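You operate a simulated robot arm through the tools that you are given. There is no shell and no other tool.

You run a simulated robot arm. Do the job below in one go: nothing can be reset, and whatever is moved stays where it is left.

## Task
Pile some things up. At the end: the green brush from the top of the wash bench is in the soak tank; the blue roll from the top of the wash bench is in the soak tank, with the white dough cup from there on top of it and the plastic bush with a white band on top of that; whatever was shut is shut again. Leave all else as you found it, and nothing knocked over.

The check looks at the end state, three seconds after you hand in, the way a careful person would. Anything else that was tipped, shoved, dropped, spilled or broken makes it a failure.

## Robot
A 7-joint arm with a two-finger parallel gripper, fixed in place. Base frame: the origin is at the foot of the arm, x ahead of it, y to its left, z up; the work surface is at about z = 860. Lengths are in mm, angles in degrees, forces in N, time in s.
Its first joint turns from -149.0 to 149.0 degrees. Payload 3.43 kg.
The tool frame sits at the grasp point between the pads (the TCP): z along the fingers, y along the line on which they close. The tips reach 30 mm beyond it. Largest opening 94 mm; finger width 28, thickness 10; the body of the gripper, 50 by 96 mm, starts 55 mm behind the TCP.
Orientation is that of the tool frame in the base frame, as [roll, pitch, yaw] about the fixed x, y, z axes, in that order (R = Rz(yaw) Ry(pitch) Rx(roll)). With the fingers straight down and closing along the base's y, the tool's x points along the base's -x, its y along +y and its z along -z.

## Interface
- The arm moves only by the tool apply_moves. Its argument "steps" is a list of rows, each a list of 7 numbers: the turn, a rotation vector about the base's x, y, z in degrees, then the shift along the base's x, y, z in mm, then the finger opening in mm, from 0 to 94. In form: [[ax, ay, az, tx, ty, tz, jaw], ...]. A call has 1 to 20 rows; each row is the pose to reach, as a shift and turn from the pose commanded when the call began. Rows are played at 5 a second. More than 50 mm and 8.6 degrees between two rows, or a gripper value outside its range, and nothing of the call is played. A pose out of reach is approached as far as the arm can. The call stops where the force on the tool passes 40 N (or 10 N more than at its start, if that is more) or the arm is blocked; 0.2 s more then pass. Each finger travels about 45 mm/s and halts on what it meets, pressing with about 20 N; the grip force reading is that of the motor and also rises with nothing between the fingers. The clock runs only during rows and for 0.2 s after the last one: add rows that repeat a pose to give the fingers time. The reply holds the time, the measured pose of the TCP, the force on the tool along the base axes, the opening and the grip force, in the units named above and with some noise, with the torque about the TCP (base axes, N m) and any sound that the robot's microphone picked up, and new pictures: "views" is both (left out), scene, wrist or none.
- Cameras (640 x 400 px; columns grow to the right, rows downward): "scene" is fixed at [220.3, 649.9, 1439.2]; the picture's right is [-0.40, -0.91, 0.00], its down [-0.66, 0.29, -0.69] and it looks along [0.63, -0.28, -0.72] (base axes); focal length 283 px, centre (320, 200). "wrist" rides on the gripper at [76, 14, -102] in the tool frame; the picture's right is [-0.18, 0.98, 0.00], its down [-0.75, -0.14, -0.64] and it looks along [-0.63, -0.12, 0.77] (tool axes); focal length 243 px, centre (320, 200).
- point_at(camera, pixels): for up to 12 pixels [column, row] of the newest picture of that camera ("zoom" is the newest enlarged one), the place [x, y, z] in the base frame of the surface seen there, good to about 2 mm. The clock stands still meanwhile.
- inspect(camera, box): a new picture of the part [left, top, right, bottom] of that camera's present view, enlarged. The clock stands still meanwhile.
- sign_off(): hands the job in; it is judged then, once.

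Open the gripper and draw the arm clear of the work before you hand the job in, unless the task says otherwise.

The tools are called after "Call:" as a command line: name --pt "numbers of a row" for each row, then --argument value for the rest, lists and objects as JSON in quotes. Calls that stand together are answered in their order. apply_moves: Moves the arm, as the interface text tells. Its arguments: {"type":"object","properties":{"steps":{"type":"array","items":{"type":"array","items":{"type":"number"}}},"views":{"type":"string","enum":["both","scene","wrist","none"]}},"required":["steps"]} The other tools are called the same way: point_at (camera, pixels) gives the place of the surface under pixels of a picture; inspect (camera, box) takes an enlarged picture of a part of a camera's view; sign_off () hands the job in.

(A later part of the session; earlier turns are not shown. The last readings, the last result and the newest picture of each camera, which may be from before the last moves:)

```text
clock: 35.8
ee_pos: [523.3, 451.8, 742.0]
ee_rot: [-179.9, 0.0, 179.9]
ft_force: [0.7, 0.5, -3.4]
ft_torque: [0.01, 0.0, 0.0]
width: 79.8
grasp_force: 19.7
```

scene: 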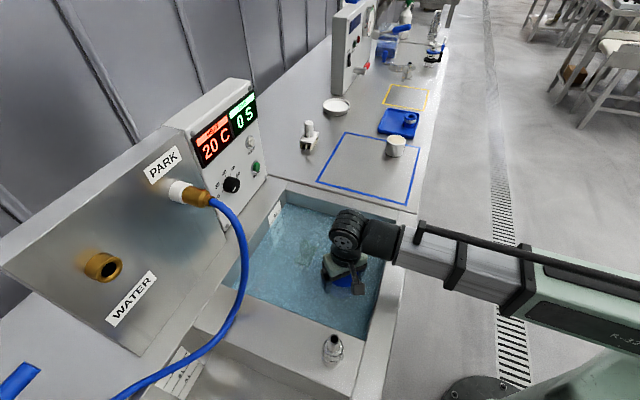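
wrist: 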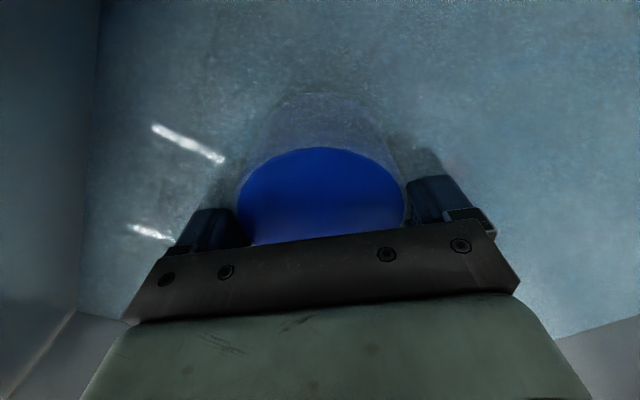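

Still no contact at z≈742; I continue downward in 1 mm steps.

Call:
apply_moves --pt "0 0 0 0 0 -1 60" --pt "0 0 0 0 0 -1 60" --views "none"

Call:
apply_moves --pt "0 0 0 0 0 -1 60" --pt "0 0 0 0 0 -1 60" --views "none"

Call:
apply_moves --pt "0 0 0 0 0 -1 60" --pt "0 0 0 0 0 -1 60" --views "wrist"

```text
clock: 36.4
ee_pos: [522.6, 452.3, 741.2]
ee_rot: [179.9, 0.1, 180.0]
ft_force: [-0.6, -0.7, -2.7]
ft_torque: [0.05, 0.02, 0.0]
width: 80.1
grasp_force: 20.0
```

```text
clock: 37.0
ee_pos: [523.4, 452.3, 740.1]
ee_rot: [179.9, 0.0, -180.0]
ft_force: [0.3, -0.8, -2.2]
ft_torque: [0.01, -0.02, -0.01]
width: 79.7
grasp_force: 19.9
```

```text
clock: 37.6
ee_pos: [524.3, 452.6, 739.6]
ee_rot: [179.9, 0.0, -179.9]
ft_force: [0.2, -0.7, -2.0]
ft_torque: [-0.01, 0.01, -0.01]
width: 79.8
grasp_force: 19.9
```

wrist: 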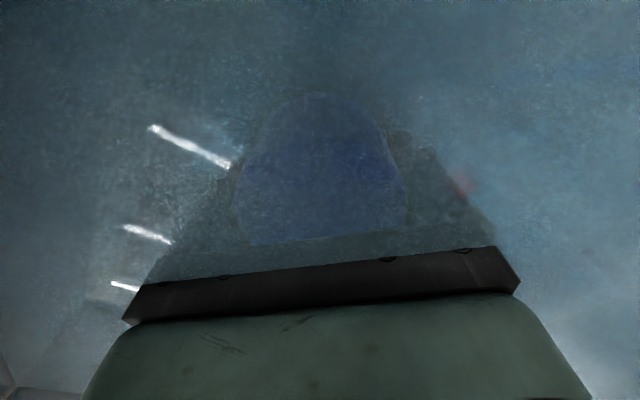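

Still about -2 N (just the roll's weight). I keep going with 1.5 mm steps, looking at force after each pair.

Call:
apply_moves --pt "0 0 0 0 0 -1 60" --pt "0 0 0 0 0 -1.5 60" --pt "0 0 0 0 0 -1.5 60" --views "none"

Call:
apply_moves --pt "0 0 0 0 0 -1 60" --pt "0 0 0 0 0 -1.5 60" --pt "0 0 0 0 0 -1.5 60" --views "none"

Call:
apply_moves --pt "0 0 0 0 0 -1 60" --pt "0 0 0 0 0 -1 60" --views "none"

```text
clock: 38.4
ee_pos: [523.6, 452.3, 736.5]
ee_rot: [-179.9, 0.0, -180.0]
ft_force: [-0.3, 0.0, -1.9]
ft_torque: [0.01, -0.02, 0.0]
width: 80.0
grasp_force: 19.8
```

```text
clock: 39.2
ee_pos: [523.6, 451.7, 734.7]
ee_rot: [179.9, 0.1, 179.9]
ft_force: [5.4, 3.9, 17.1]
ft_torque: [-0.13, -0.13, 0.05]
width: 79.7
grasp_force: 19.9
```

```text
clock: 39.8
ee_pos: [523.8, 452.4, 734.4]
ee_rot: [180.0, 0.0, 179.9]
ft_force: [5.6, 2.4, 16.1]
ft_torque: [0.02, -0.14, 0.01]
width: 79.8
grasp_force: 19.9
```

Contact at z≈735 (17 N up), with the push near the roll's centre, so it stands on the floor. I ease up slightly to shed the load, then read the force.

Call:
apply_moves --pt "0 0 0 0 0 0.7 60" --pt "0 0 0 0 0 0.7 60" --views "none"

Call:
apply_moves --pt "0 0 0 0 0 0.6 60" --pt "0 0 0 0 0 0.6 60" --views "none"

```text
clock: 40.4
ee_pos: [522.1, 451.8, 734.5]
ee_rot: [-179.9, 0.0, -180.0]
ft_force: [0.7, -0.3, 2.0]
ft_torque: [0.09, -0.15, -0.05]
width: 79.6
grasp_force: 20.3
```

```text
clock: 41.0
ee_pos: [523.9, 451.2, 735.9]
ee_rot: [-179.9, -0.1, -179.9]
ft_force: [-0.6, 0.5, -1.5]
ft_torque: [-0.03, 0.01, 0.02]
width: 79.8
grasp_force: 20.1
```

The roll is now just barely off the floor (contact about 0.5 mm lower). I lower 0.6 mm and open the fingers gently.

Call:
apply_moves --pt "0 0 0 0 0 -0.6 60" --pt "0 0 0 0 0 -0.6 60" --pt "0 0 0 0 0 -0.6 81" --pt "0 0 0 0 0 -0.6 83" --pt "0 0 0 0 0 -0.6 86" --pt "0 0 0 0 0 -0.6 90" --pt "0 0 0 0 0 -0.6 94" --pt "0 0 0 0 0 -0.6 94"

```text
clock: 42.8
ee_pos: [523.4, 452.4, 735.9]
ee_rot: [-179.9, 0.0, 180.0]
ft_force: [-0.1, -0.3, 0.0]
ft_torque: [-0.02, -0.01, 0.01]
width: 93.8
grasp_force: 0.1
```

scene: 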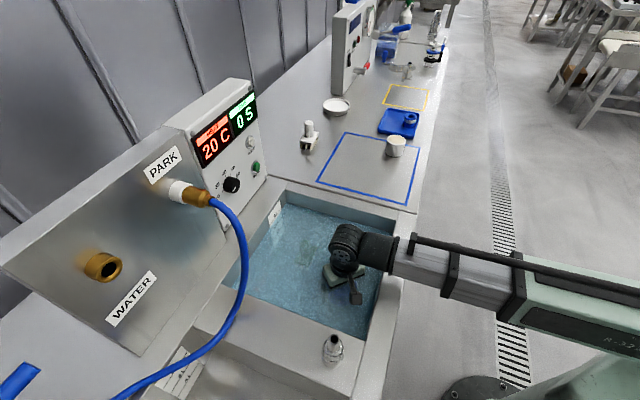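
wrist: 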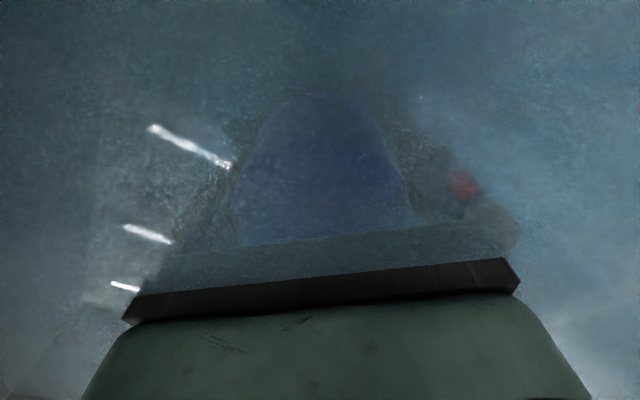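

Fingers are open at 94 mm and force zero. I raise straight up out of the tank.

Call:
apply_moves --pt "0 0 0 0 0 5 94" --pt "0 0 0 0 0 15 94" --pt "0 0 0 0 0 28 94" --pt "0 0 0 0 0 45 94" --pt "0 0 0 0 0 65 94" --pt "0 0 0 0 0 90 94" --pt "0 0 0 0 0 120 94" --pt "0 0 0 0 0 150 94" --pt "0 0 0 0 0 180 94" --pt "0 0 0 0 0 210 94" --pt "0 0 0 0 0 240 94" --pt "0 0 0 0 0 270 94" --pt "0 0 0 0 0 270 94"

```text
clock: 45.6
ee_pos: [522.8, 453.8, 1005.3]
ee_rot: [180.0, 0.0, 180.0]
ft_force: [0.5, 0.0, 0.2]
ft_torque: [-0.01, 0.0, -0.02]
width: 93.9
grasp_force: 0.1
```

scene: 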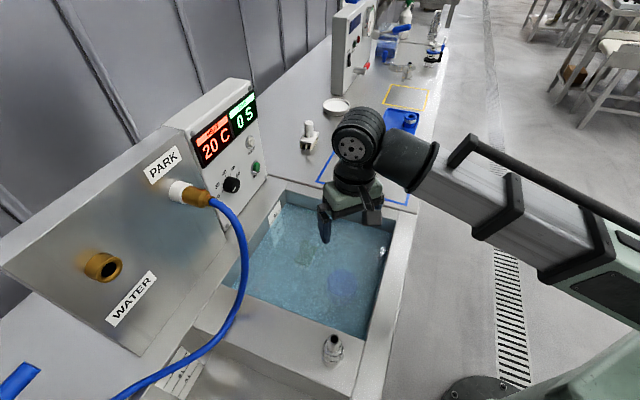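
wrist: 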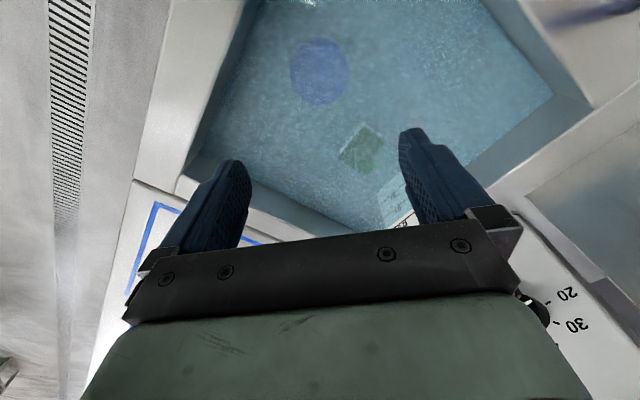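

The roll is under water at wrist (319,72) and the brush at (362,148). I zoom in to check that both stand upright.

Call:
inspect --camera "wrist" --box '[270, 20, 420, 190]'

Call:
inspect --camera "scene" --box '[270, 220, 390, 310]'

Call:
point_at --camera "wrist" --pixels '[[319, 72], [292, 72], [347, 72], [319, 40], [319, 104], [362, 148]]'

```text
2.35 times, centred on (345, 105) of wrist
```

zoom: 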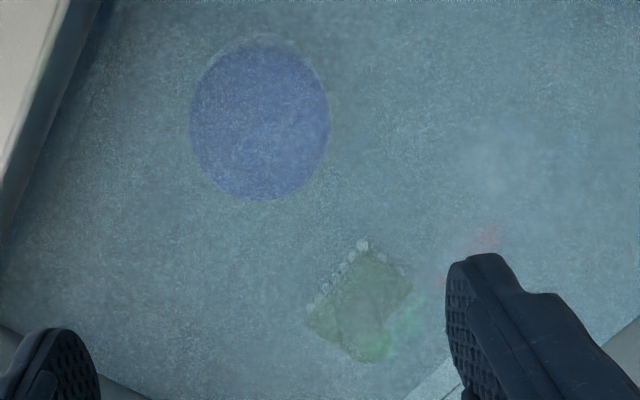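

```text
4.44 times, centred on (330, 265) of scene
```

zoom: 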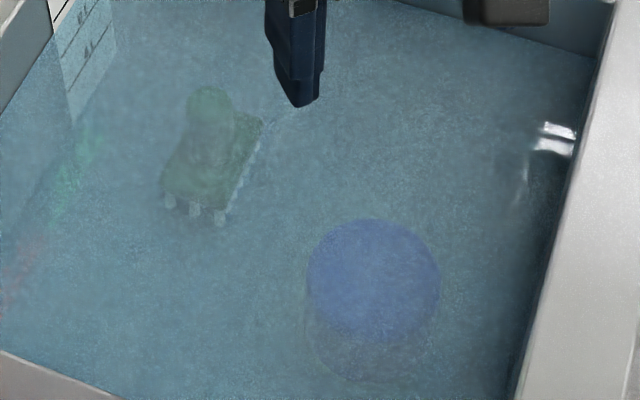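

```text
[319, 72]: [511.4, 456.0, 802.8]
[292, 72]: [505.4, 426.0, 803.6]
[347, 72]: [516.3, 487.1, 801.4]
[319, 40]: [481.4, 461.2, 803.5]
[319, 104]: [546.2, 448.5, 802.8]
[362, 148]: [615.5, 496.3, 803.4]
```

Both stand upright under water (roll at about (523,452)). Next I travel above the white cup at around (838,105), staying high.

Call:
apply_moves --pt "0 0 0 8 -9 5 94" --pt "0 0 0 28 -31 10 94" --pt "0 0 0 54 -60 15 94" --pt "0 0 0 81 -90 15 94" --pt "0 0 0 108 -120 15 94" --pt "0 0 0 135 -150 15 94" --pt "0 0 0 162 -180 15 94" --pt "0 0 0 189 -210 15 94" --pt "0 0 0 216 -240 15 94" --pt "0 0 0 243 -270 15 94" --pt "0 0 0 270 -299 15 94" --pt "0 0 0 295 -326 15 94" --pt "0 0 0 310 -342 15 94" --pt "0 0 0 315 -347 15 94" --pt "0 0 0 315 -347 15 94"

```text
clock: 48.8
ee_pos: [838.2, 106.0, 1020.4]
ee_rot: [179.9, 0.0, -179.9]
ft_force: [0.3, -0.6, -0.1]
ft_torque: [0.02, 0.0, 0.01]
width: 94.0
grasp_force: 0.0
```

scene: 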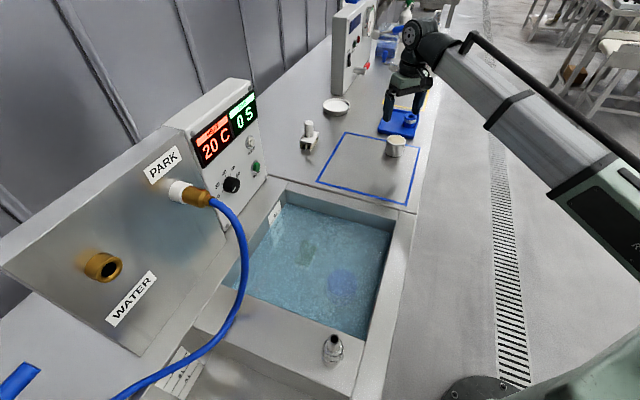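
wrist: 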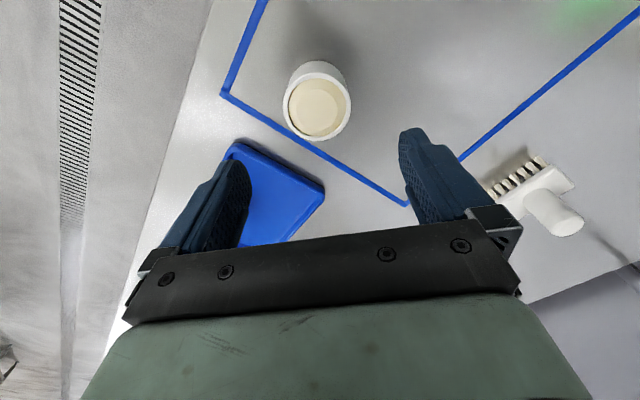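

The cup's top is centred at wrist (317,107). I zoom in and measure its rim edges.

Call:
inspect --camera "wrist" --box '[260, 40, 380, 160]'

Call:
point_at --camera "wrist" --pixels '[[317, 108], [285, 107], [349, 105], [317, 139], [317, 76], [297, 128], [338, 128], [317, 90], [318, 125], [310, 64], [300, 108], [335, 108]]'

```text
3.33 times, centred on (320, 100) of wrist
```

zoom: 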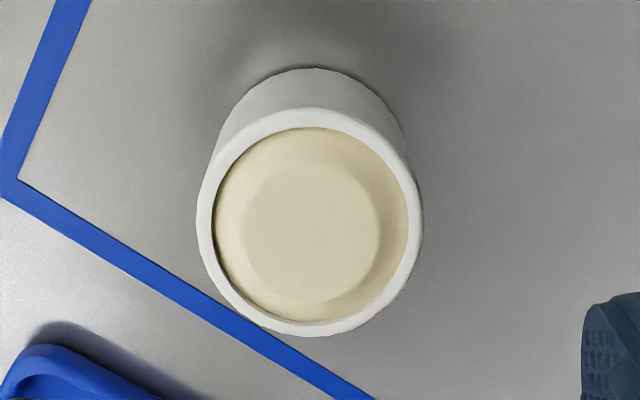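

```text
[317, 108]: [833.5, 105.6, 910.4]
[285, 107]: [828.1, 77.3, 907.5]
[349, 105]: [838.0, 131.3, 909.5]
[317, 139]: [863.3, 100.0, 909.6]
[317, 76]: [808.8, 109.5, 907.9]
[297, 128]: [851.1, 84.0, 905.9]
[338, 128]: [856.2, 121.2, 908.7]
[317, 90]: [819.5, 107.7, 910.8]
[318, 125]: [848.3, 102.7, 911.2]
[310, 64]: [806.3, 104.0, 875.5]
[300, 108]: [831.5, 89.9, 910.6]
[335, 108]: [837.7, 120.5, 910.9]
```

Cup centre is about (836,104.5), diameter about 56–58, rim z 909. I check the tray's nearest edges before descending next to it.

Call:
point_at --camera "wrist" --pixels '[[236, 145], [322, 188], [280, 165], [255, 150], [300, 240]]'

Call:
apply_moves --pt "0 0 0 -2 -1 -10 80" --pt "0 0 0 -2 -1 -30 80" --pt "0 0 0 -2 -1 -50 80" --pt "0 0 0 -2 -1 -65 80" --pt "0 0 0 -2 -1 -65 80"

```text
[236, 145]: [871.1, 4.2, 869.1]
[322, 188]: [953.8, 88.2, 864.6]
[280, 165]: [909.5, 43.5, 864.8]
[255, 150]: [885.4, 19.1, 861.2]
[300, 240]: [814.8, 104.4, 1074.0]
```

```text
clock: 50.0
ee_pos: [835.0, 102.7, 954.9]
ee_rot: [180.0, 0.0, 180.0]
ft_force: [-0.3, -0.4, -0.2]
ft_torque: [-0.01, 0.01, 0.03]
width: 80.1
grasp_force: 0.0
```

scene: 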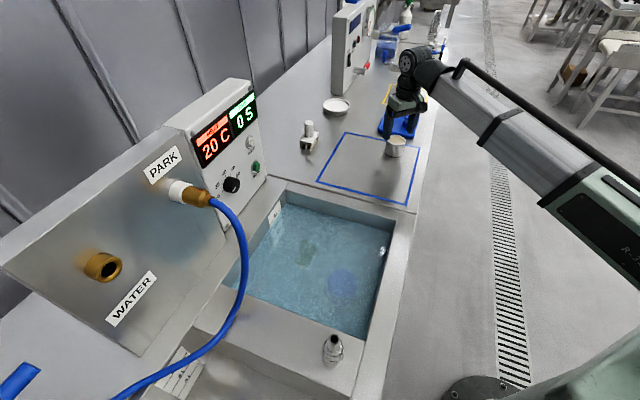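
wrist: 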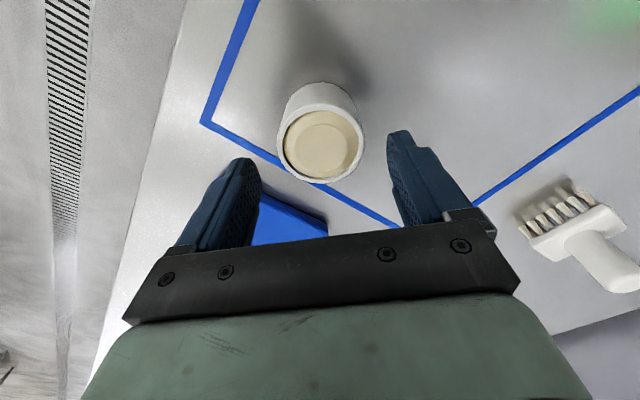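

The tray edge is well clear. The cup's rim spans (279–362, 143); I verify the centre once more then descend.

Call:
point_at --camera "wrist" --pixels '[[280, 143], [360, 141], [320, 180], [320, 105], [320, 143]]'

Call:
apply_moves --pt "0 0 0 0 0 -10 80" --pt "0 0 0 0 0 -20 80" --pt "0 0 0 0 0 -30 80" --pt "0 0 0 0 0 -40 80" --pt "0 0 0 0 0 -50 80" --pt "0 0 0 0 0 -57 80" --pt "0 0 0 0 0 -57 80"

```text
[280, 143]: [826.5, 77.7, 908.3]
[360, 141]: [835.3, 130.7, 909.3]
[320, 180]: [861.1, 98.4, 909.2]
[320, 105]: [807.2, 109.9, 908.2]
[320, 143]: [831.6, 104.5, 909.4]
```

```text
clock: 51.6
ee_pos: [836.8, 103.4, 898.2]
ee_rot: [-180.0, 0.0, 179.9]
ft_force: [0.2, -0.2, -0.1]
ft_torque: [-0.02, 0.01, 0.0]
width: 80.1
grasp_force: 0.1
```

scene: 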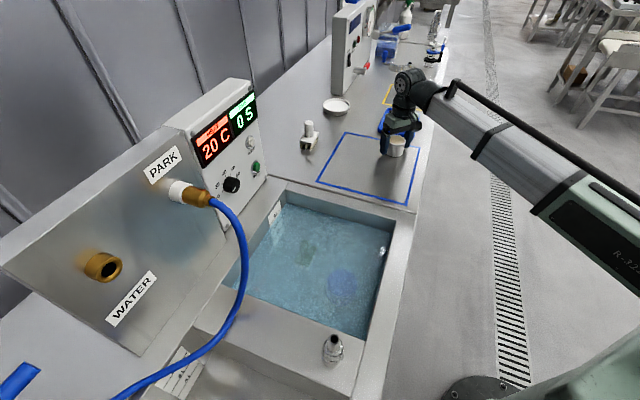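
wrist: 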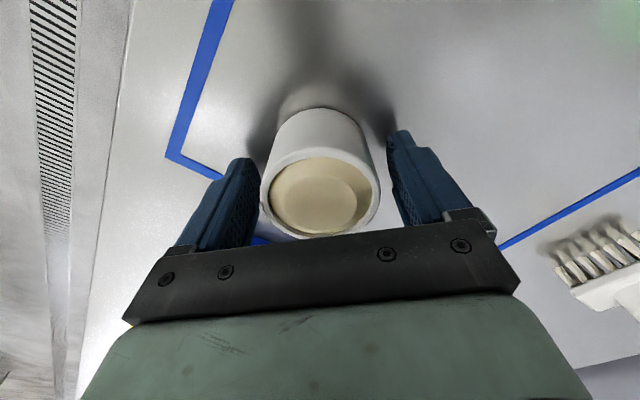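

Cup sits between the fingers around (320,190). I close on it and lift slightly.

Call:
apply_moves --pt "0 0 0 0 0 0 70" --pt "0 0 0 0 0 0 62" --pt "0 0 0 0 0 0 54" --pt "0 0 0 0 0 0 46" --pt "0 0 0 0 0 0 42" --pt "0 0 0 0 0 0 42" --pt "0 0 0 0 0 4 42" --pt "0 0 0 0 0 15 42" --pt "0 0 0 0 0 15 42"

```text
clock: 53.6
ee_pos: [836.5, 104.4, 912.6]
ee_rot: [179.9, 0.0, -180.0]
ft_force: [-0.2, 0.2, -1.0]
ft_torque: [0.01, 0.0, 0.02]
width: 59.1
grasp_force: 20.0
```

scene: 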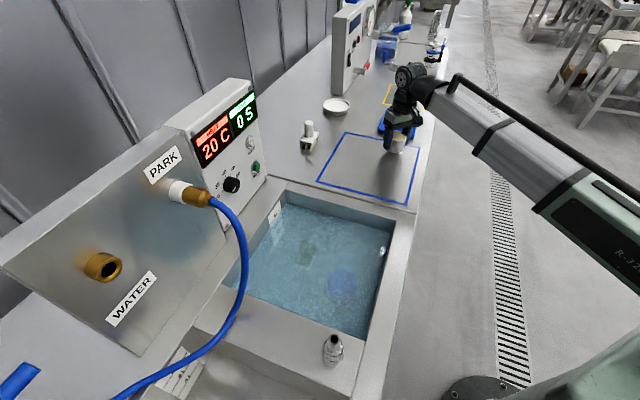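
wrist: 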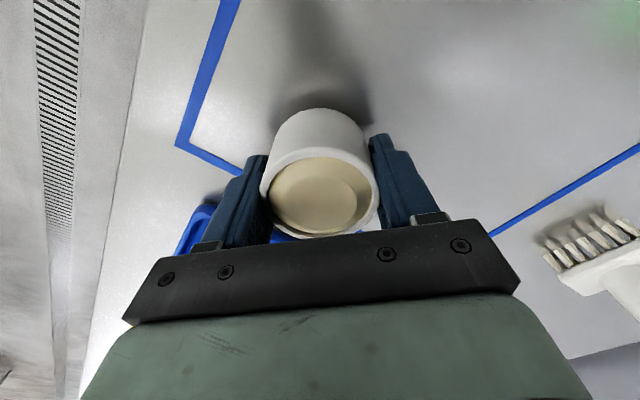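

The cup is held (59 mm). I measure how the rim sits relative to the grasp point before carrying it.

Call:
point_at --camera "wrist" --pixels '[[320, 150], [320, 236], [266, 198], [376, 192], [300, 180], [340, 210]]'

```text
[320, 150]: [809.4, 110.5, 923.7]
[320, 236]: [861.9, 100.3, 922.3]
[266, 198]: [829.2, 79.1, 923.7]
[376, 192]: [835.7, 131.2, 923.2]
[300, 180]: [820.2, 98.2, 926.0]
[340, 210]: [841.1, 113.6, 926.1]
```

Cup centre is within 1 mm of the grasp point. I lift and carry it over the roll in the tank.

Call:
apply_moves --pt "0 0 0 0 0 20 42" --pt "0 0 0 0 0 45 42" --pt "0 0 0 0 0 70 42" --pt "0 0 0 -8 9 85 42" --pt "0 0 0 -28 31 90 42" --pt "0 0 0 -54 60 90 42" --pt "0 0 0 -81 90 90 42" --pt "0 0 0 -108 120 90 42" --pt "0 0 0 -135 150 90 42" --pt "0 0 0 -162 180 90 42" --pt "0 0 0 -189 210 90 42" --pt "0 0 0 -216 240 90 42" --pt "0 0 0 -243 270 90 42" --pt "0 0 0 -270 300 90 42" --pt "0 0 0 -292 325 90 42" --pt "0 0 0 -306 340 90 42" --pt "0 0 0 -313.5 347.9 90 42" --pt "0 0 0 -313.5 347.9 90 42"

```text
clock: 57.4
ee_pos: [521.7, 453.8, 1004.2]
ee_rot: [180.0, 0.0, 180.0]
ft_force: [-0.3, 0.3, -1.6]
ft_torque: [0.0, 0.01, -0.04]
width: 59.0
grasp_force: 19.6
```

scene: 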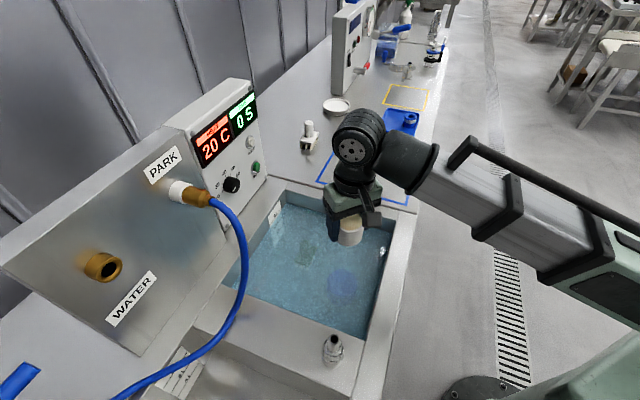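
wrist: 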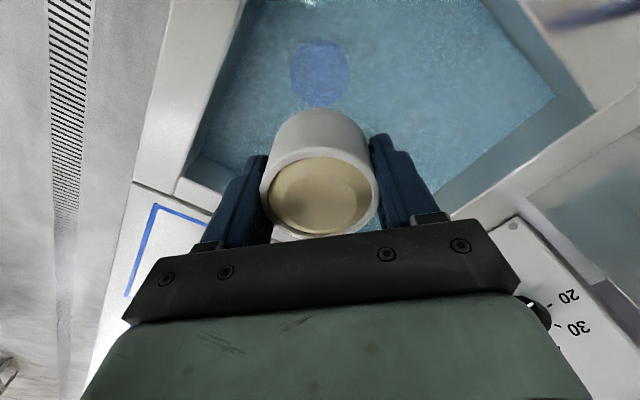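

I lower the cup to just above the water over the roll and check alignment.

Call:
apply_moves --pt "0 0 0 0 0 -20 42" --pt "0 0 0 0 0 -45 42" --pt "0 0 0 0 0 -70 42" --pt "0 0 0 0 0 -95 42" --pt "0 0 0 0 0 -115 42" --pt "0 0 0 0 0 -130 42" --pt "0 0 0 0 0 -145 42" --pt "0 0 0 0 0 -155 42" --pt "0 0 0 0 0 -155 42"

Call:
inspect --camera "scene" --box '[290, 210, 400, 310]'

```text
clock: 59.4
ee_pos: [523.9, 453.6, 847.3]
ee_rot: [180.0, -0.1, -180.0]
ft_force: [0.5, 0.3, -1.2]
ft_torque: [0.02, 0.04, 0.0]
width: 58.9
grasp_force: 19.4
```

scene: 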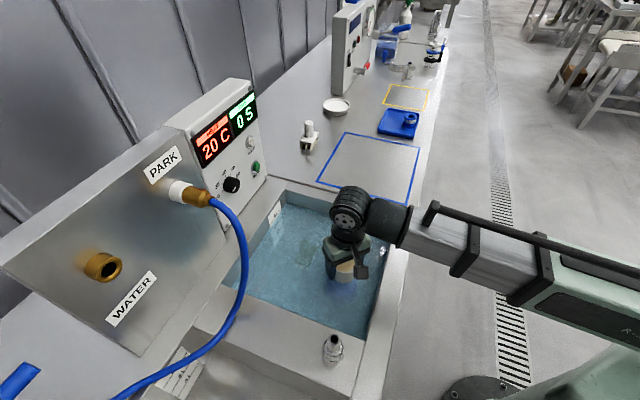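
wrist: 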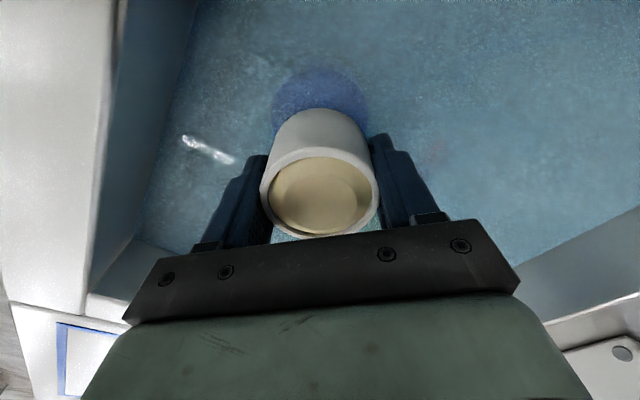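

```text
4.00 times, centred on (345, 260) of scene
```

zoom: 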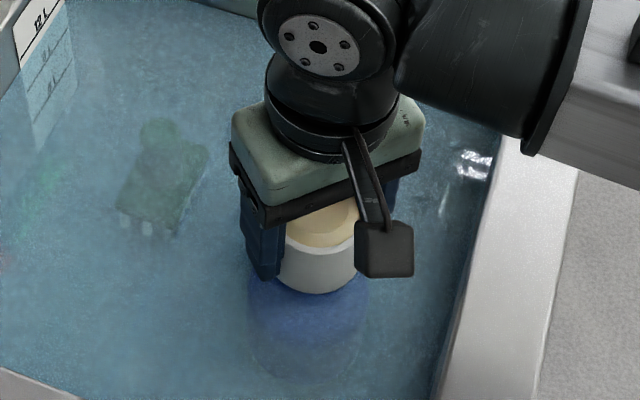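

The roll edge shows at v≈67 directly behind the cup, exactly where a centred roll would appear. I lower to just above the expected contact at about 795.5.

Call:
apply_moves --pt "0 0 0 0 0 -10 42" --pt "0 0 0 0 0 -20 42" --pt "0 0 0 0 0 -30 42" --pt "0 0 0 0 0 -38 42" --pt "0 0 0 0 0 -44 42" --pt "0 0 0 0 0 -48 42" --pt "0 0 0 0 0 -50 42" --pt "0 0 0 0 0 -50 42"

Call:
apply_moves --pt "0 0 0 0 0 -1 42" --pt "0 0 0 0 0 -1 42" --views "none"

Call:
apply_moves --pt "0 0 0 0 0 -0.7 42" --pt "0 0 0 0 0 -0.7 42" --views "none"

```text
clock: 61.2
ee_pos: [522.6, 451.5, 798.3]
ee_rot: [180.0, 0.0, 180.0]
ft_force: [-0.2, -0.2, -2.6]
ft_torque: [0.0, 0.02, 0.0]
width: 59.1
grasp_force: 20.2
```

scene: 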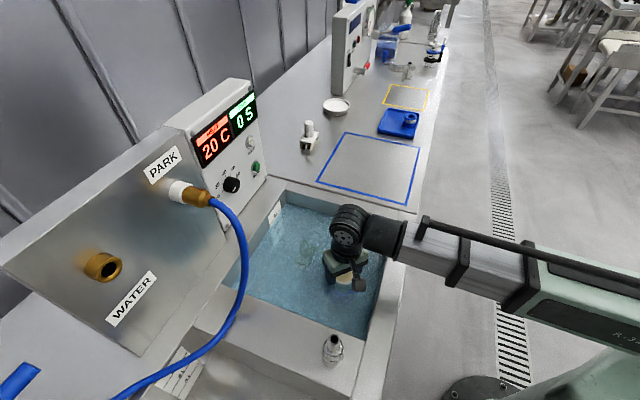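
wrist: 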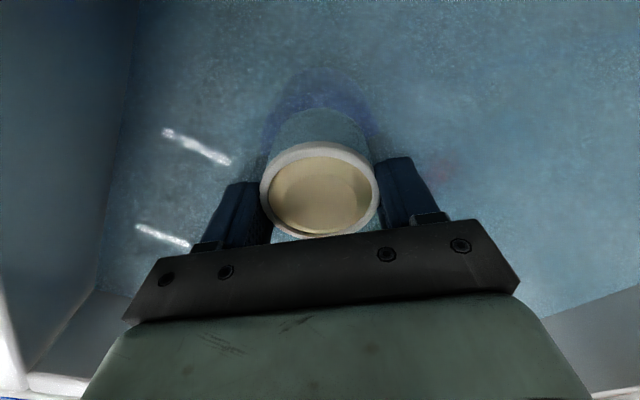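

```text
clock: 61.8
ee_pos: [522.3, 452.3, 798.8]
ee_rot: [179.8, 0.0, 179.9]
ft_force: [-1.0, 3.2, 14.6]
ft_torque: [0.0, 0.12, 0.01]
width: 59.1
grasp_force: 19.6
```

```text
clock: 62.4
ee_pos: [522.9, 452.4, 796.0]
ee_rot: [180.0, 0.1, -180.0]
ft_force: [3.8, 4.2, 17.4]
ft_torque: [0.09, -0.07, -0.01]
width: 59.3
grasp_force: 20.3
```

Contact on the roll (14–17 N). I ease up until the load is nearly gone.

Call:
apply_moves --pt "0 0 0 0 0 0.7 42" --pt "0 0 0 0 0 0.7 42" --views "none"

Call:
apply_moves --pt "0 0 0 0 0 0.3 42" --pt "0 0 0 0 0 0.3 42" --views "none"

```text
clock: 63.0
ee_pos: [522.3, 451.4, 797.4]
ee_rot: [180.0, 0.0, -180.0]
ft_force: [1.4, 1.7, 5.2]
ft_torque: [0.05, -0.07, -0.01]
width: 59.0
grasp_force: 19.8
```

```text
clock: 63.6
ee_pos: [524.0, 452.7, 797.0]
ee_rot: [-180.0, 0.0, 180.0]
ft_force: [-0.1, 0.6, -1.6]
ft_torque: [-0.02, 0.01, -0.01]
width: 58.8
grasp_force: 20.0
```

The cup just hangs again at 797.3, contact about 0.3 mm lower. I lower 0.3 mm and open the fingers slowly.

Call:
apply_moves --pt "0 0 0 0 0 -0.3 42" --pt "0 0 0 0 0 -0.3 58" --pt "0 0 0 0 0 -0.3 60" --pt "0 0 0 0 0 -0.3 62" --pt "0 0 0 0 0 -0.3 65" --pt "0 0 0 0 0 -0.3 70" --pt "0 0 0 0 0 -0.3 78" --pt "0 0 0 0 0 -0.3 86" --pt "0 0 0 0 0 -0.3 86"

```text
clock: 65.6
ee_pos: [522.6, 452.1, 796.4]
ee_rot: [180.0, 0.0, 180.0]
ft_force: [0.1, -0.1, 0.2]
ft_torque: [-0.01, 0.01, -0.01]
width: 86.1
grasp_force: 0.1
```

scene: 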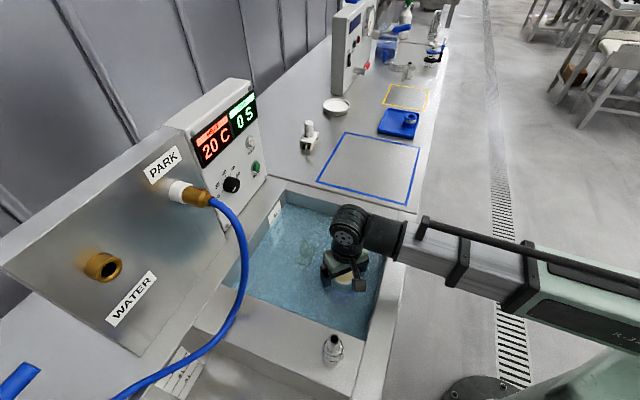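
wrist: 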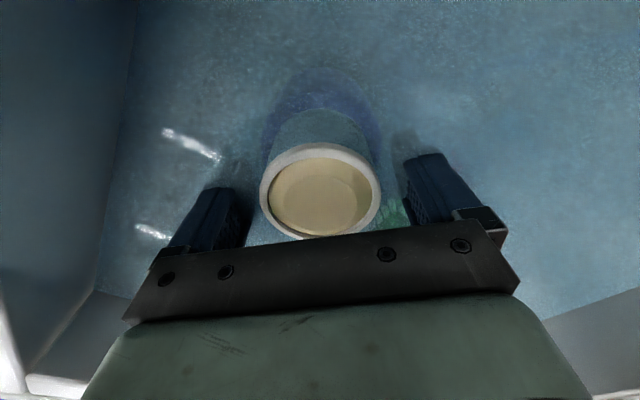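

The cup stands free on the roll, rim just above the water. I measure the rim, then rise straight up.

Call:
point_at --camera "wrist" --pixels '[[320, 150], [320, 236], [266, 198], [376, 192], [300, 180], [340, 210]]'

Call:
apply_moves --pt "0 0 0 0 0 5 86" --pt "0 0 0 0 0 15 86" --pt "0 0 0 0 0 28 86" --pt "0 0 0 0 0 45 86" --pt "0 0 0 0 0 65 86" --pt "0 0 0 0 0 90 86" --pt "0 0 0 0 0 120 86" --pt "0 0 0 0 0 150 86" --pt "0 0 0 0 0 180 86" --pt "0 0 0 0 0 208 86" --pt "0 0 0 0 0 208 86"

```text
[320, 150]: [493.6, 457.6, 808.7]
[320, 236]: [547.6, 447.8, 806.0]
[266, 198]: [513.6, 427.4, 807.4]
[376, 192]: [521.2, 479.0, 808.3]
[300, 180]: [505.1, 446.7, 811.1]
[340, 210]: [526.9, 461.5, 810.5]
```

```text
clock: 68.0
ee_pos: [521.5, 454.5, 1007.9]
ee_rot: [180.0, 0.0, -180.0]
ft_force: [0.6, 0.2, -0.3]
ft_torque: [-0.03, 0.02, 0.02]
width: 86.1
grasp_force: 0.1
```

scene: 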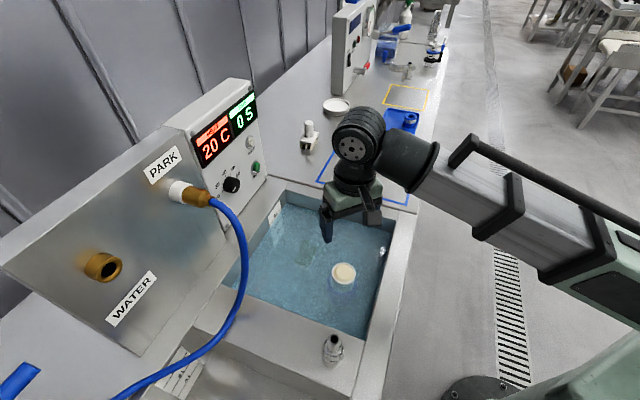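
wrist: 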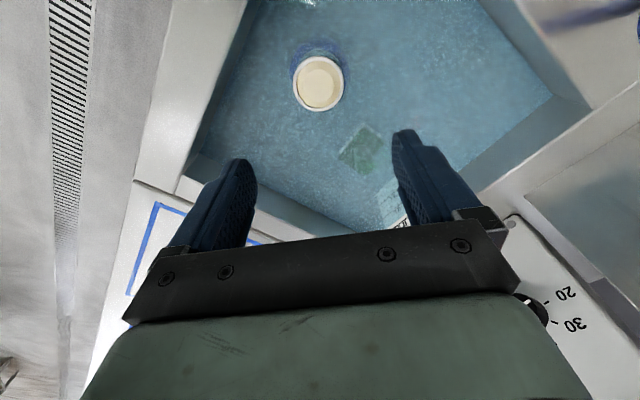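

The cup is on the roll in the water. I zoom in to confirm it stands centred and level.

Call:
inspect --camera "scene" --box '[300, 240, 390, 310]'

Call:
inspect --camera "wrist" --box '[260, 30, 380, 120]'

Call:
inspect --camera "scene" --box '[370, 80, 440, 140]'

```text
5.71 times, centred on (345, 275) of scene
```

zoom: 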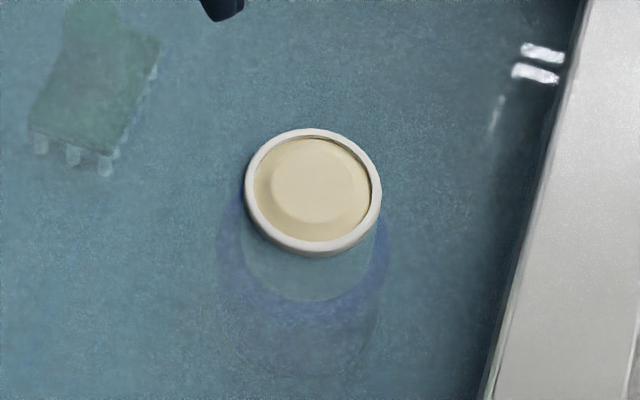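

```text
4.44 times, centred on (320, 75) of wrist
```

zoom: 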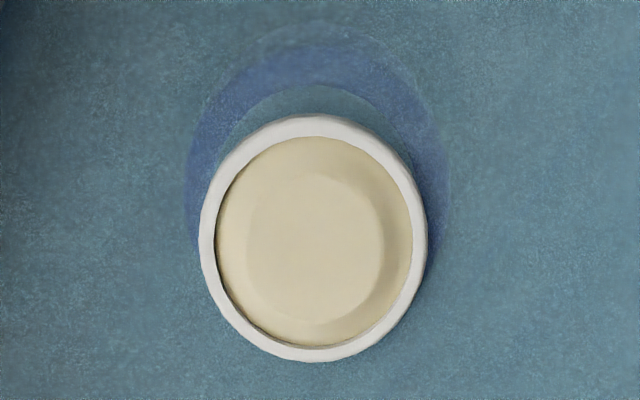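

```text
6.67 times, centred on (405, 110) of scene
```

zoom: 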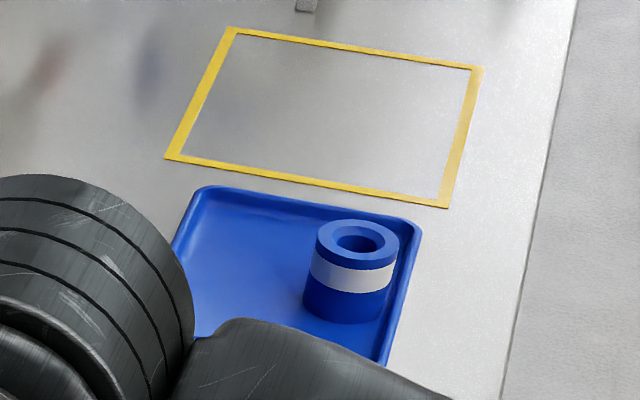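

The stack so far is well centred. Now I go above the tray to look at the bush, around (953,-43).

Call:
apply_moves --pt "0 0 0 10 -11 10 86" --pt "0 0 0 30 -34 15 86" --pt "0 0 0 56 -64 20 86" --pt "0 0 0 83 -95 20 86" --pt "0 0 0 110 -126 20 86" --pt "0 0 0 137 -157 20 86" --pt "0 0 0 164 -188 20 86" --pt "0 0 0 191 -219 20 86" --pt "0 0 0 218 -250 20 86" --pt "0 0 0 245 -281 20 86" --pt "0 0 0 272 -312 20 86" --pt "0 0 0 299 -343 20 86" --pt "0 0 0 326 -374 20 86" --pt "0 0 0 353 -405 20 86" --pt "0 0 0 380 -436 20 86" --pt "0 0 0 405 -465 20 86" --pt "0 0 0 422 -485 20 86" --pt "0 0 0 430 -495 20 86" --pt "0 0 0 430 -495 20 86"

```text
clock: 72.0
ee_pos: [952.1, -43.2, 1026.9]
ee_rot: [-179.9, -0.1, -180.0]
ft_force: [0.1, 1.0, 0.2]
ft_torque: [0.02, -0.01, -0.02]
width: 86.1
grasp_force: 0.1
```

scene: 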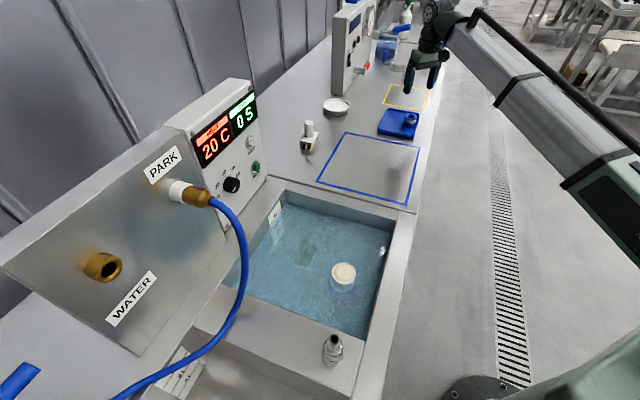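
wrist: 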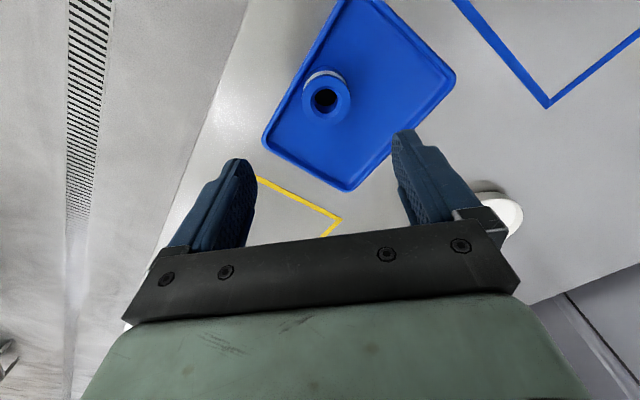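

The bush's top ring is at wrist (327,98) on the blue tray. I zoom and measure the ring, tray floor and tray rim.

Call:
inspect --camera "wrist" --box '[250, 30, 410, 150]'

Call:
point_at --camera "wrist" --pixels '[[305, 99], [349, 98], [327, 120], [327, 78], [327, 99], [380, 80], [298, 90], [290, 88], [340, 160], [263, 138], [348, 190], [455, 80]]'

```text
3.33 times, centred on (330, 90) of wrist
```

zoom: 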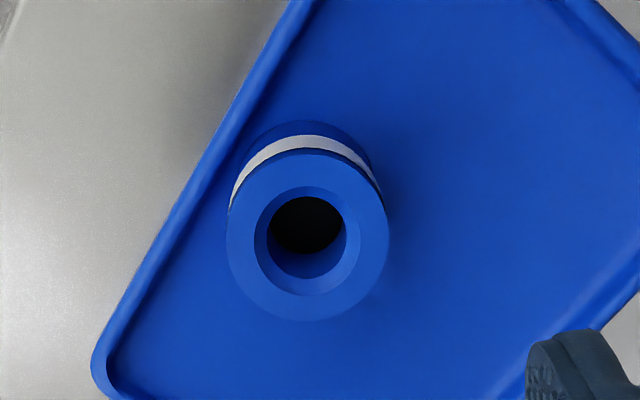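

```text
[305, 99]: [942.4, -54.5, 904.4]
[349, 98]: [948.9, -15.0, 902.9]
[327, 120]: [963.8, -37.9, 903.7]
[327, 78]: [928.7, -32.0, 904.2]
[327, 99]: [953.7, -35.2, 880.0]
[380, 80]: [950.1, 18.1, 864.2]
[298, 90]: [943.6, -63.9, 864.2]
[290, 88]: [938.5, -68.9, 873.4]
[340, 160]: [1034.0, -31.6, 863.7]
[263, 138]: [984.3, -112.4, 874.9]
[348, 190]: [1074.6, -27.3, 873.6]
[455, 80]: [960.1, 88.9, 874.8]
```

The bush is about 41 mm wide, top z 904, standing on the tray floor (864) close to the raised edge (875). I turn the gripper 45° so that the fingers close parallel to that edge and stay clear of it.

Call:
apply_moves --pt "0 0 7.5 0 0 0 70" --pt "0 0 15 0 0 0 70" --pt "0 0 22.5 0 0 0 70" --pt "0 0 30 -2 3 0 70" --pt "0 0 37.5 -4 6 0 70" --pt "0 0 45 -6 8 0 70" --pt "0 0 45 -6 8 0 70"

```text
clock: 73.6
ee_pos: [946.5, -35.2, 1024.7]
ee_rot: [180.0, 0.0, -134.9]
ft_force: [-0.4, -0.4, 1.1]
ft_torque: [-0.02, 0.03, -0.03]
width: 69.9
grasp_force: 0.0
```

scene: 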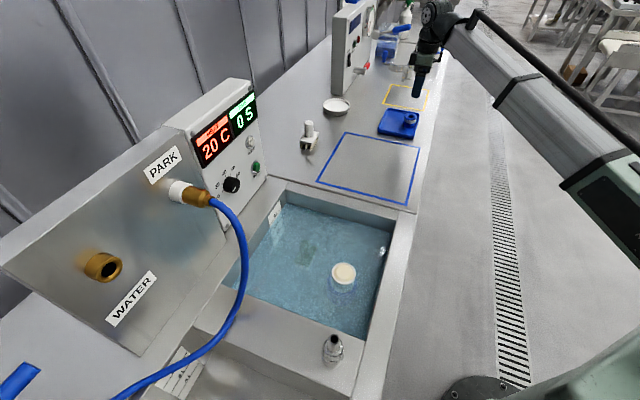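
wrist: 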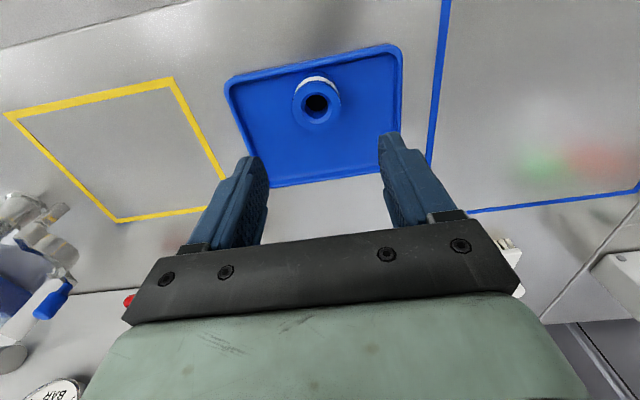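

Now the bush ring is at (317,106) and the tray edges run square to the gripper. I zoom and measure again.

Call:
inspect --camera "wrist" --box '[257, 60, 377, 150]'

Call:
point_at --camera "wrist" --pixels '[[295, 106], [340, 105], [317, 128], [317, 86], [300, 122], [335, 122], [350, 105], [280, 105], [270, 105], [360, 105], [317, 66], [398, 105]]'

```text
4.44 times, centred on (317, 105) of wrist
```

zoom: 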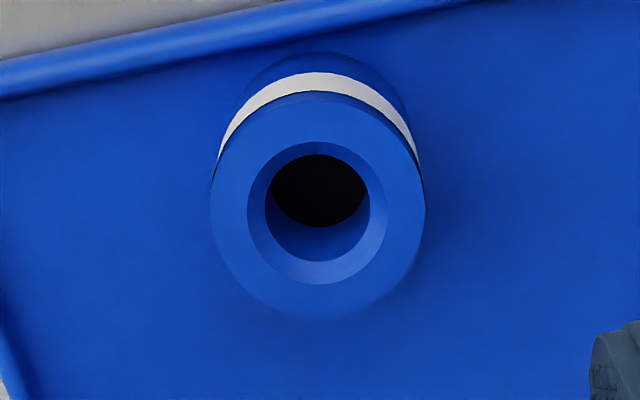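

```text
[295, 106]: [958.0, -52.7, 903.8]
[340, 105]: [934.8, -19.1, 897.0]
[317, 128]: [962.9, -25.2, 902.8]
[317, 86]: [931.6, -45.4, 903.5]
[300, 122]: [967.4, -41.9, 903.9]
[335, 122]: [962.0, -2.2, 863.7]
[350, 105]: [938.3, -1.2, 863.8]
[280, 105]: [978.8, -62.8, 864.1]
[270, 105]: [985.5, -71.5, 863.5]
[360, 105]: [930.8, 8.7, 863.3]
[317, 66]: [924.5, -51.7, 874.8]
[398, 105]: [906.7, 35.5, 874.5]
```

Bush centre is about (947,-35.5), with fingers having 13 mm or more to the tray edge. I descend to z≈902 (tips 8 mm above the tray floor).

Call:
apply_moves --pt "0 0 0 0.5 -0.9 -20 70" --pt "0 0 0 0.5 -0.9 -45 70" --pt "0 0 0 0.5 -0.9 -70 70" --pt "0 0 0 0.5 -0.9 -85 70" --pt "0 0 0 0.5 -0.9 -97 70" --pt "0 0 0 0.5 -0.9 -107 70" --pt "0 0 0 0.5 -0.9 -116 70" --pt "0 0 0 0.5 -0.9 -122 70" --pt "0 0 0 0.5 -0.9 -122 70"

```text
clock: 75.6
ee_pos: [948.5, -36.1, 901.6]
ee_rot: [-180.0, 0.1, -135.0]
ft_force: [-0.3, 0.2, 0.4]
ft_torque: [0.04, 0.0, 0.01]
width: 69.9
grasp_force: 0.0
```

scene: 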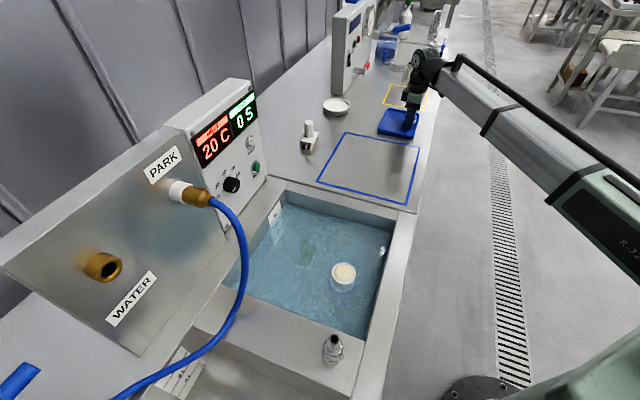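
wrist: 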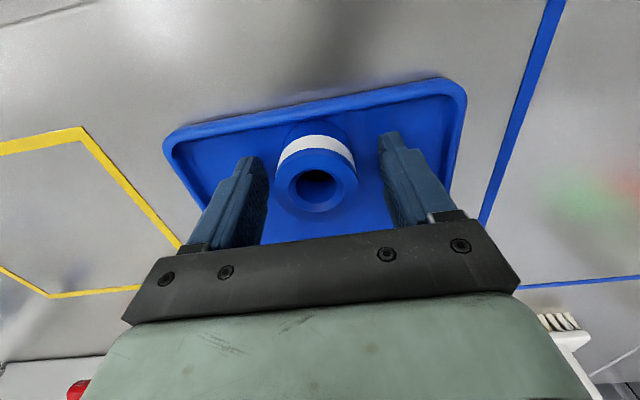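

The ring is at (317,183), centred between the fingers. I close and lift slightly.

Call:
apply_moves --pt "0 0 0 0 0 0 58" --pt "0 0 0 0 0 0 48" --pt "0 0 0 0 0 0 38" --pt "0 0 0 0 0 0 28" --pt "0 0 0 0 0 0 25" --pt "0 0 0 0 0 0 25" --pt "0 0 0 0 0 3 25" --pt "0 0 0 0 0 10 25" --pt "0 0 0 0 0 10 25"

```text
clock: 77.6
ee_pos: [947.1, -34.8, 911.6]
ee_rot: [-180.0, 0.1, -135.0]
ft_force: [0.4, -0.8, -1.6]
ft_torque: [-0.01, -0.02, -0.01]
width: 43.4
grasp_force: 20.2
```

scene: 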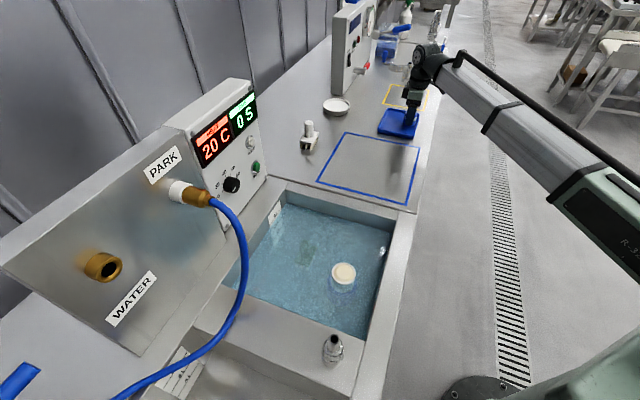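
wrist: 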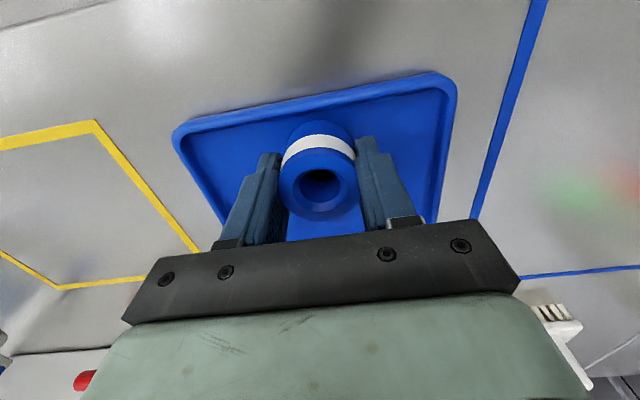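

The bush is held (43.4 mm). I lift it clear of the tray and measure its ring relative to the grasp point.

Call:
apply_moves --pt "0 0 0 0 0 15 25" --pt "0 0 0 0 0 35 25" --pt "0 0 0 0 0 60 25" --pt "0 0 0 0 0 85 25" --pt "0 0 0 0 0 110 25" --pt "0 0 0 0 0 110 25"

Call:
inspect --camera "wrist" --box '[240, 90, 400, 240]'

Call:
point_at --camera "wrist" --pixels '[[321, 158], [321, 218], [284, 188], [358, 185], [300, 210], [342, 210], [320, 140]]'

```text
clock: 79.0
ee_pos: [946.8, -37.6, 1021.9]
ee_rot: [-180.0, 0.0, -135.0]
ft_force: [-0.1, 0.0, -1.2]
ft_torque: [-0.02, -0.02, 0.01]
width: 43.1
grasp_force: 19.7
```

scene: 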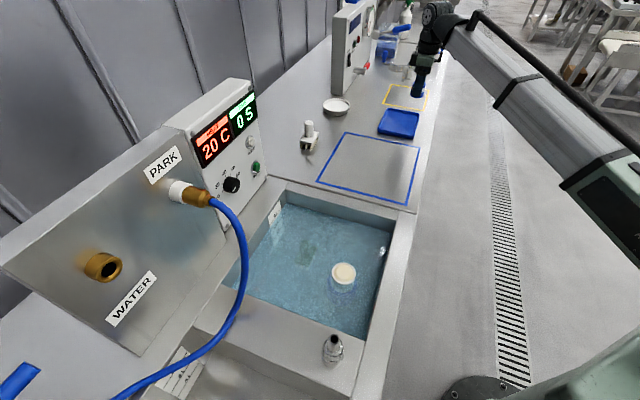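
wrist: 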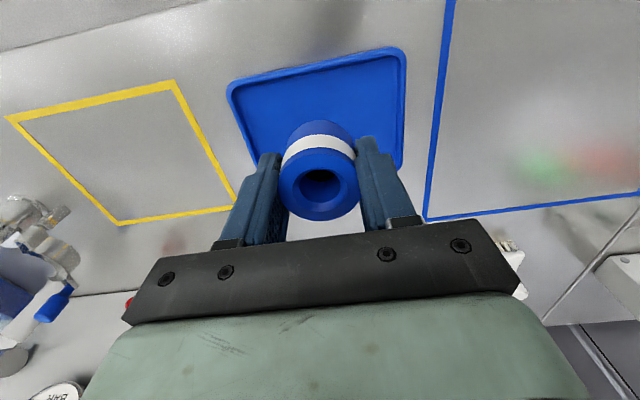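

```text
2.67 times, centred on (320, 165) of wrist
```

zoom: 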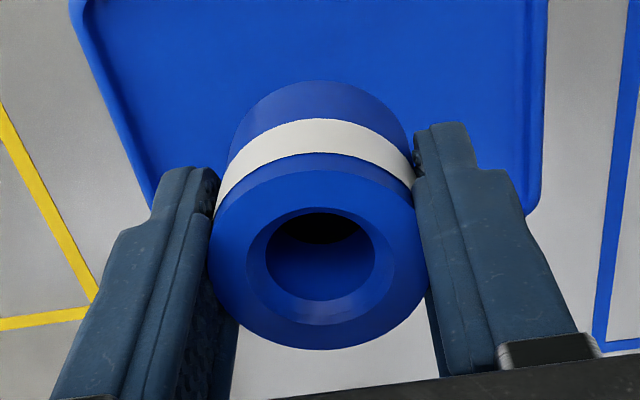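

```text
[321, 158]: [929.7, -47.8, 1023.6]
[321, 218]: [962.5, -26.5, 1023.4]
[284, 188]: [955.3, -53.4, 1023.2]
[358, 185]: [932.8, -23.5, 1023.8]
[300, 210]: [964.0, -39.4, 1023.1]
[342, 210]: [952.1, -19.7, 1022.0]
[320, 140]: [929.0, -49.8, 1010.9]
```

Bush centre matches the grasp point within about 1 mm; its bottom is 39 mm below. I carry it over the stack at (522,453.6).

Call:
apply_moves --pt "0 0 0 -8 9 0 25" --pt "0 0 0 -25 29 0 25" --pt "0 0 0 -50 57 0 25" --pt "0 0 0 -76 87 0 25" --pt "0 0 0 -103 118 0 25" --pt "0 0 0 -130 149 0 25" --pt "0 0 0 -157 180 0 25" --pt "0 0 0 -184 211 0 25" --pt "0 0 0 -211 242 0 25" --pt "0 0 0 -238 273 0 25" --pt "0 0 0 -265 304 0 25" --pt "0 0 0 -292 335 0 25" --pt "0 0 0 -319 366 0 25" --pt "0 0 0 -346 397 0 25" --pt "0 0 0 -373 428 0 25" --pt "0 0 0 -398 457 0 25" --pt "0 0 0 -415 477 0 25" --pt "0 0 0 -425 489.1 0 25" --pt "0 0 0 -425 489.1 0 25"

```text
clock: 83.0
ee_pos: [522.3, 452.5, 1023.7]
ee_rot: [180.0, 0.0, -135.1]
ft_force: [0.3, -0.3, -0.7]
ft_torque: [0.01, 0.04, 0.03]
width: 43.3
grasp_force: 20.1
```

scene: 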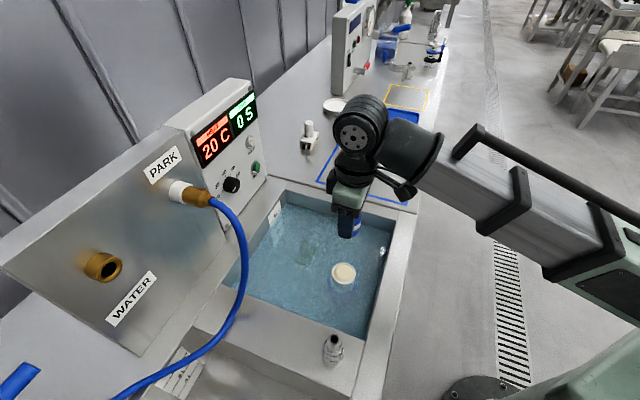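
wrist: 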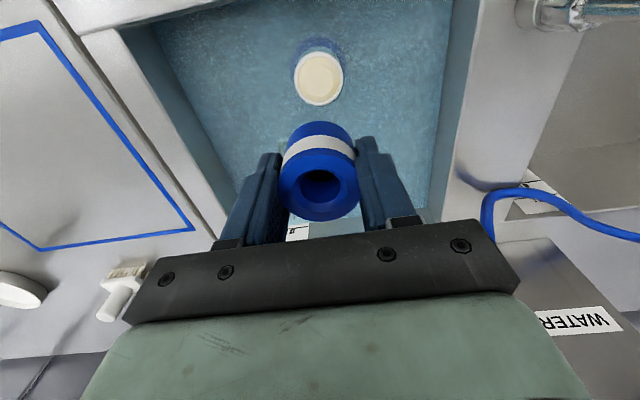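

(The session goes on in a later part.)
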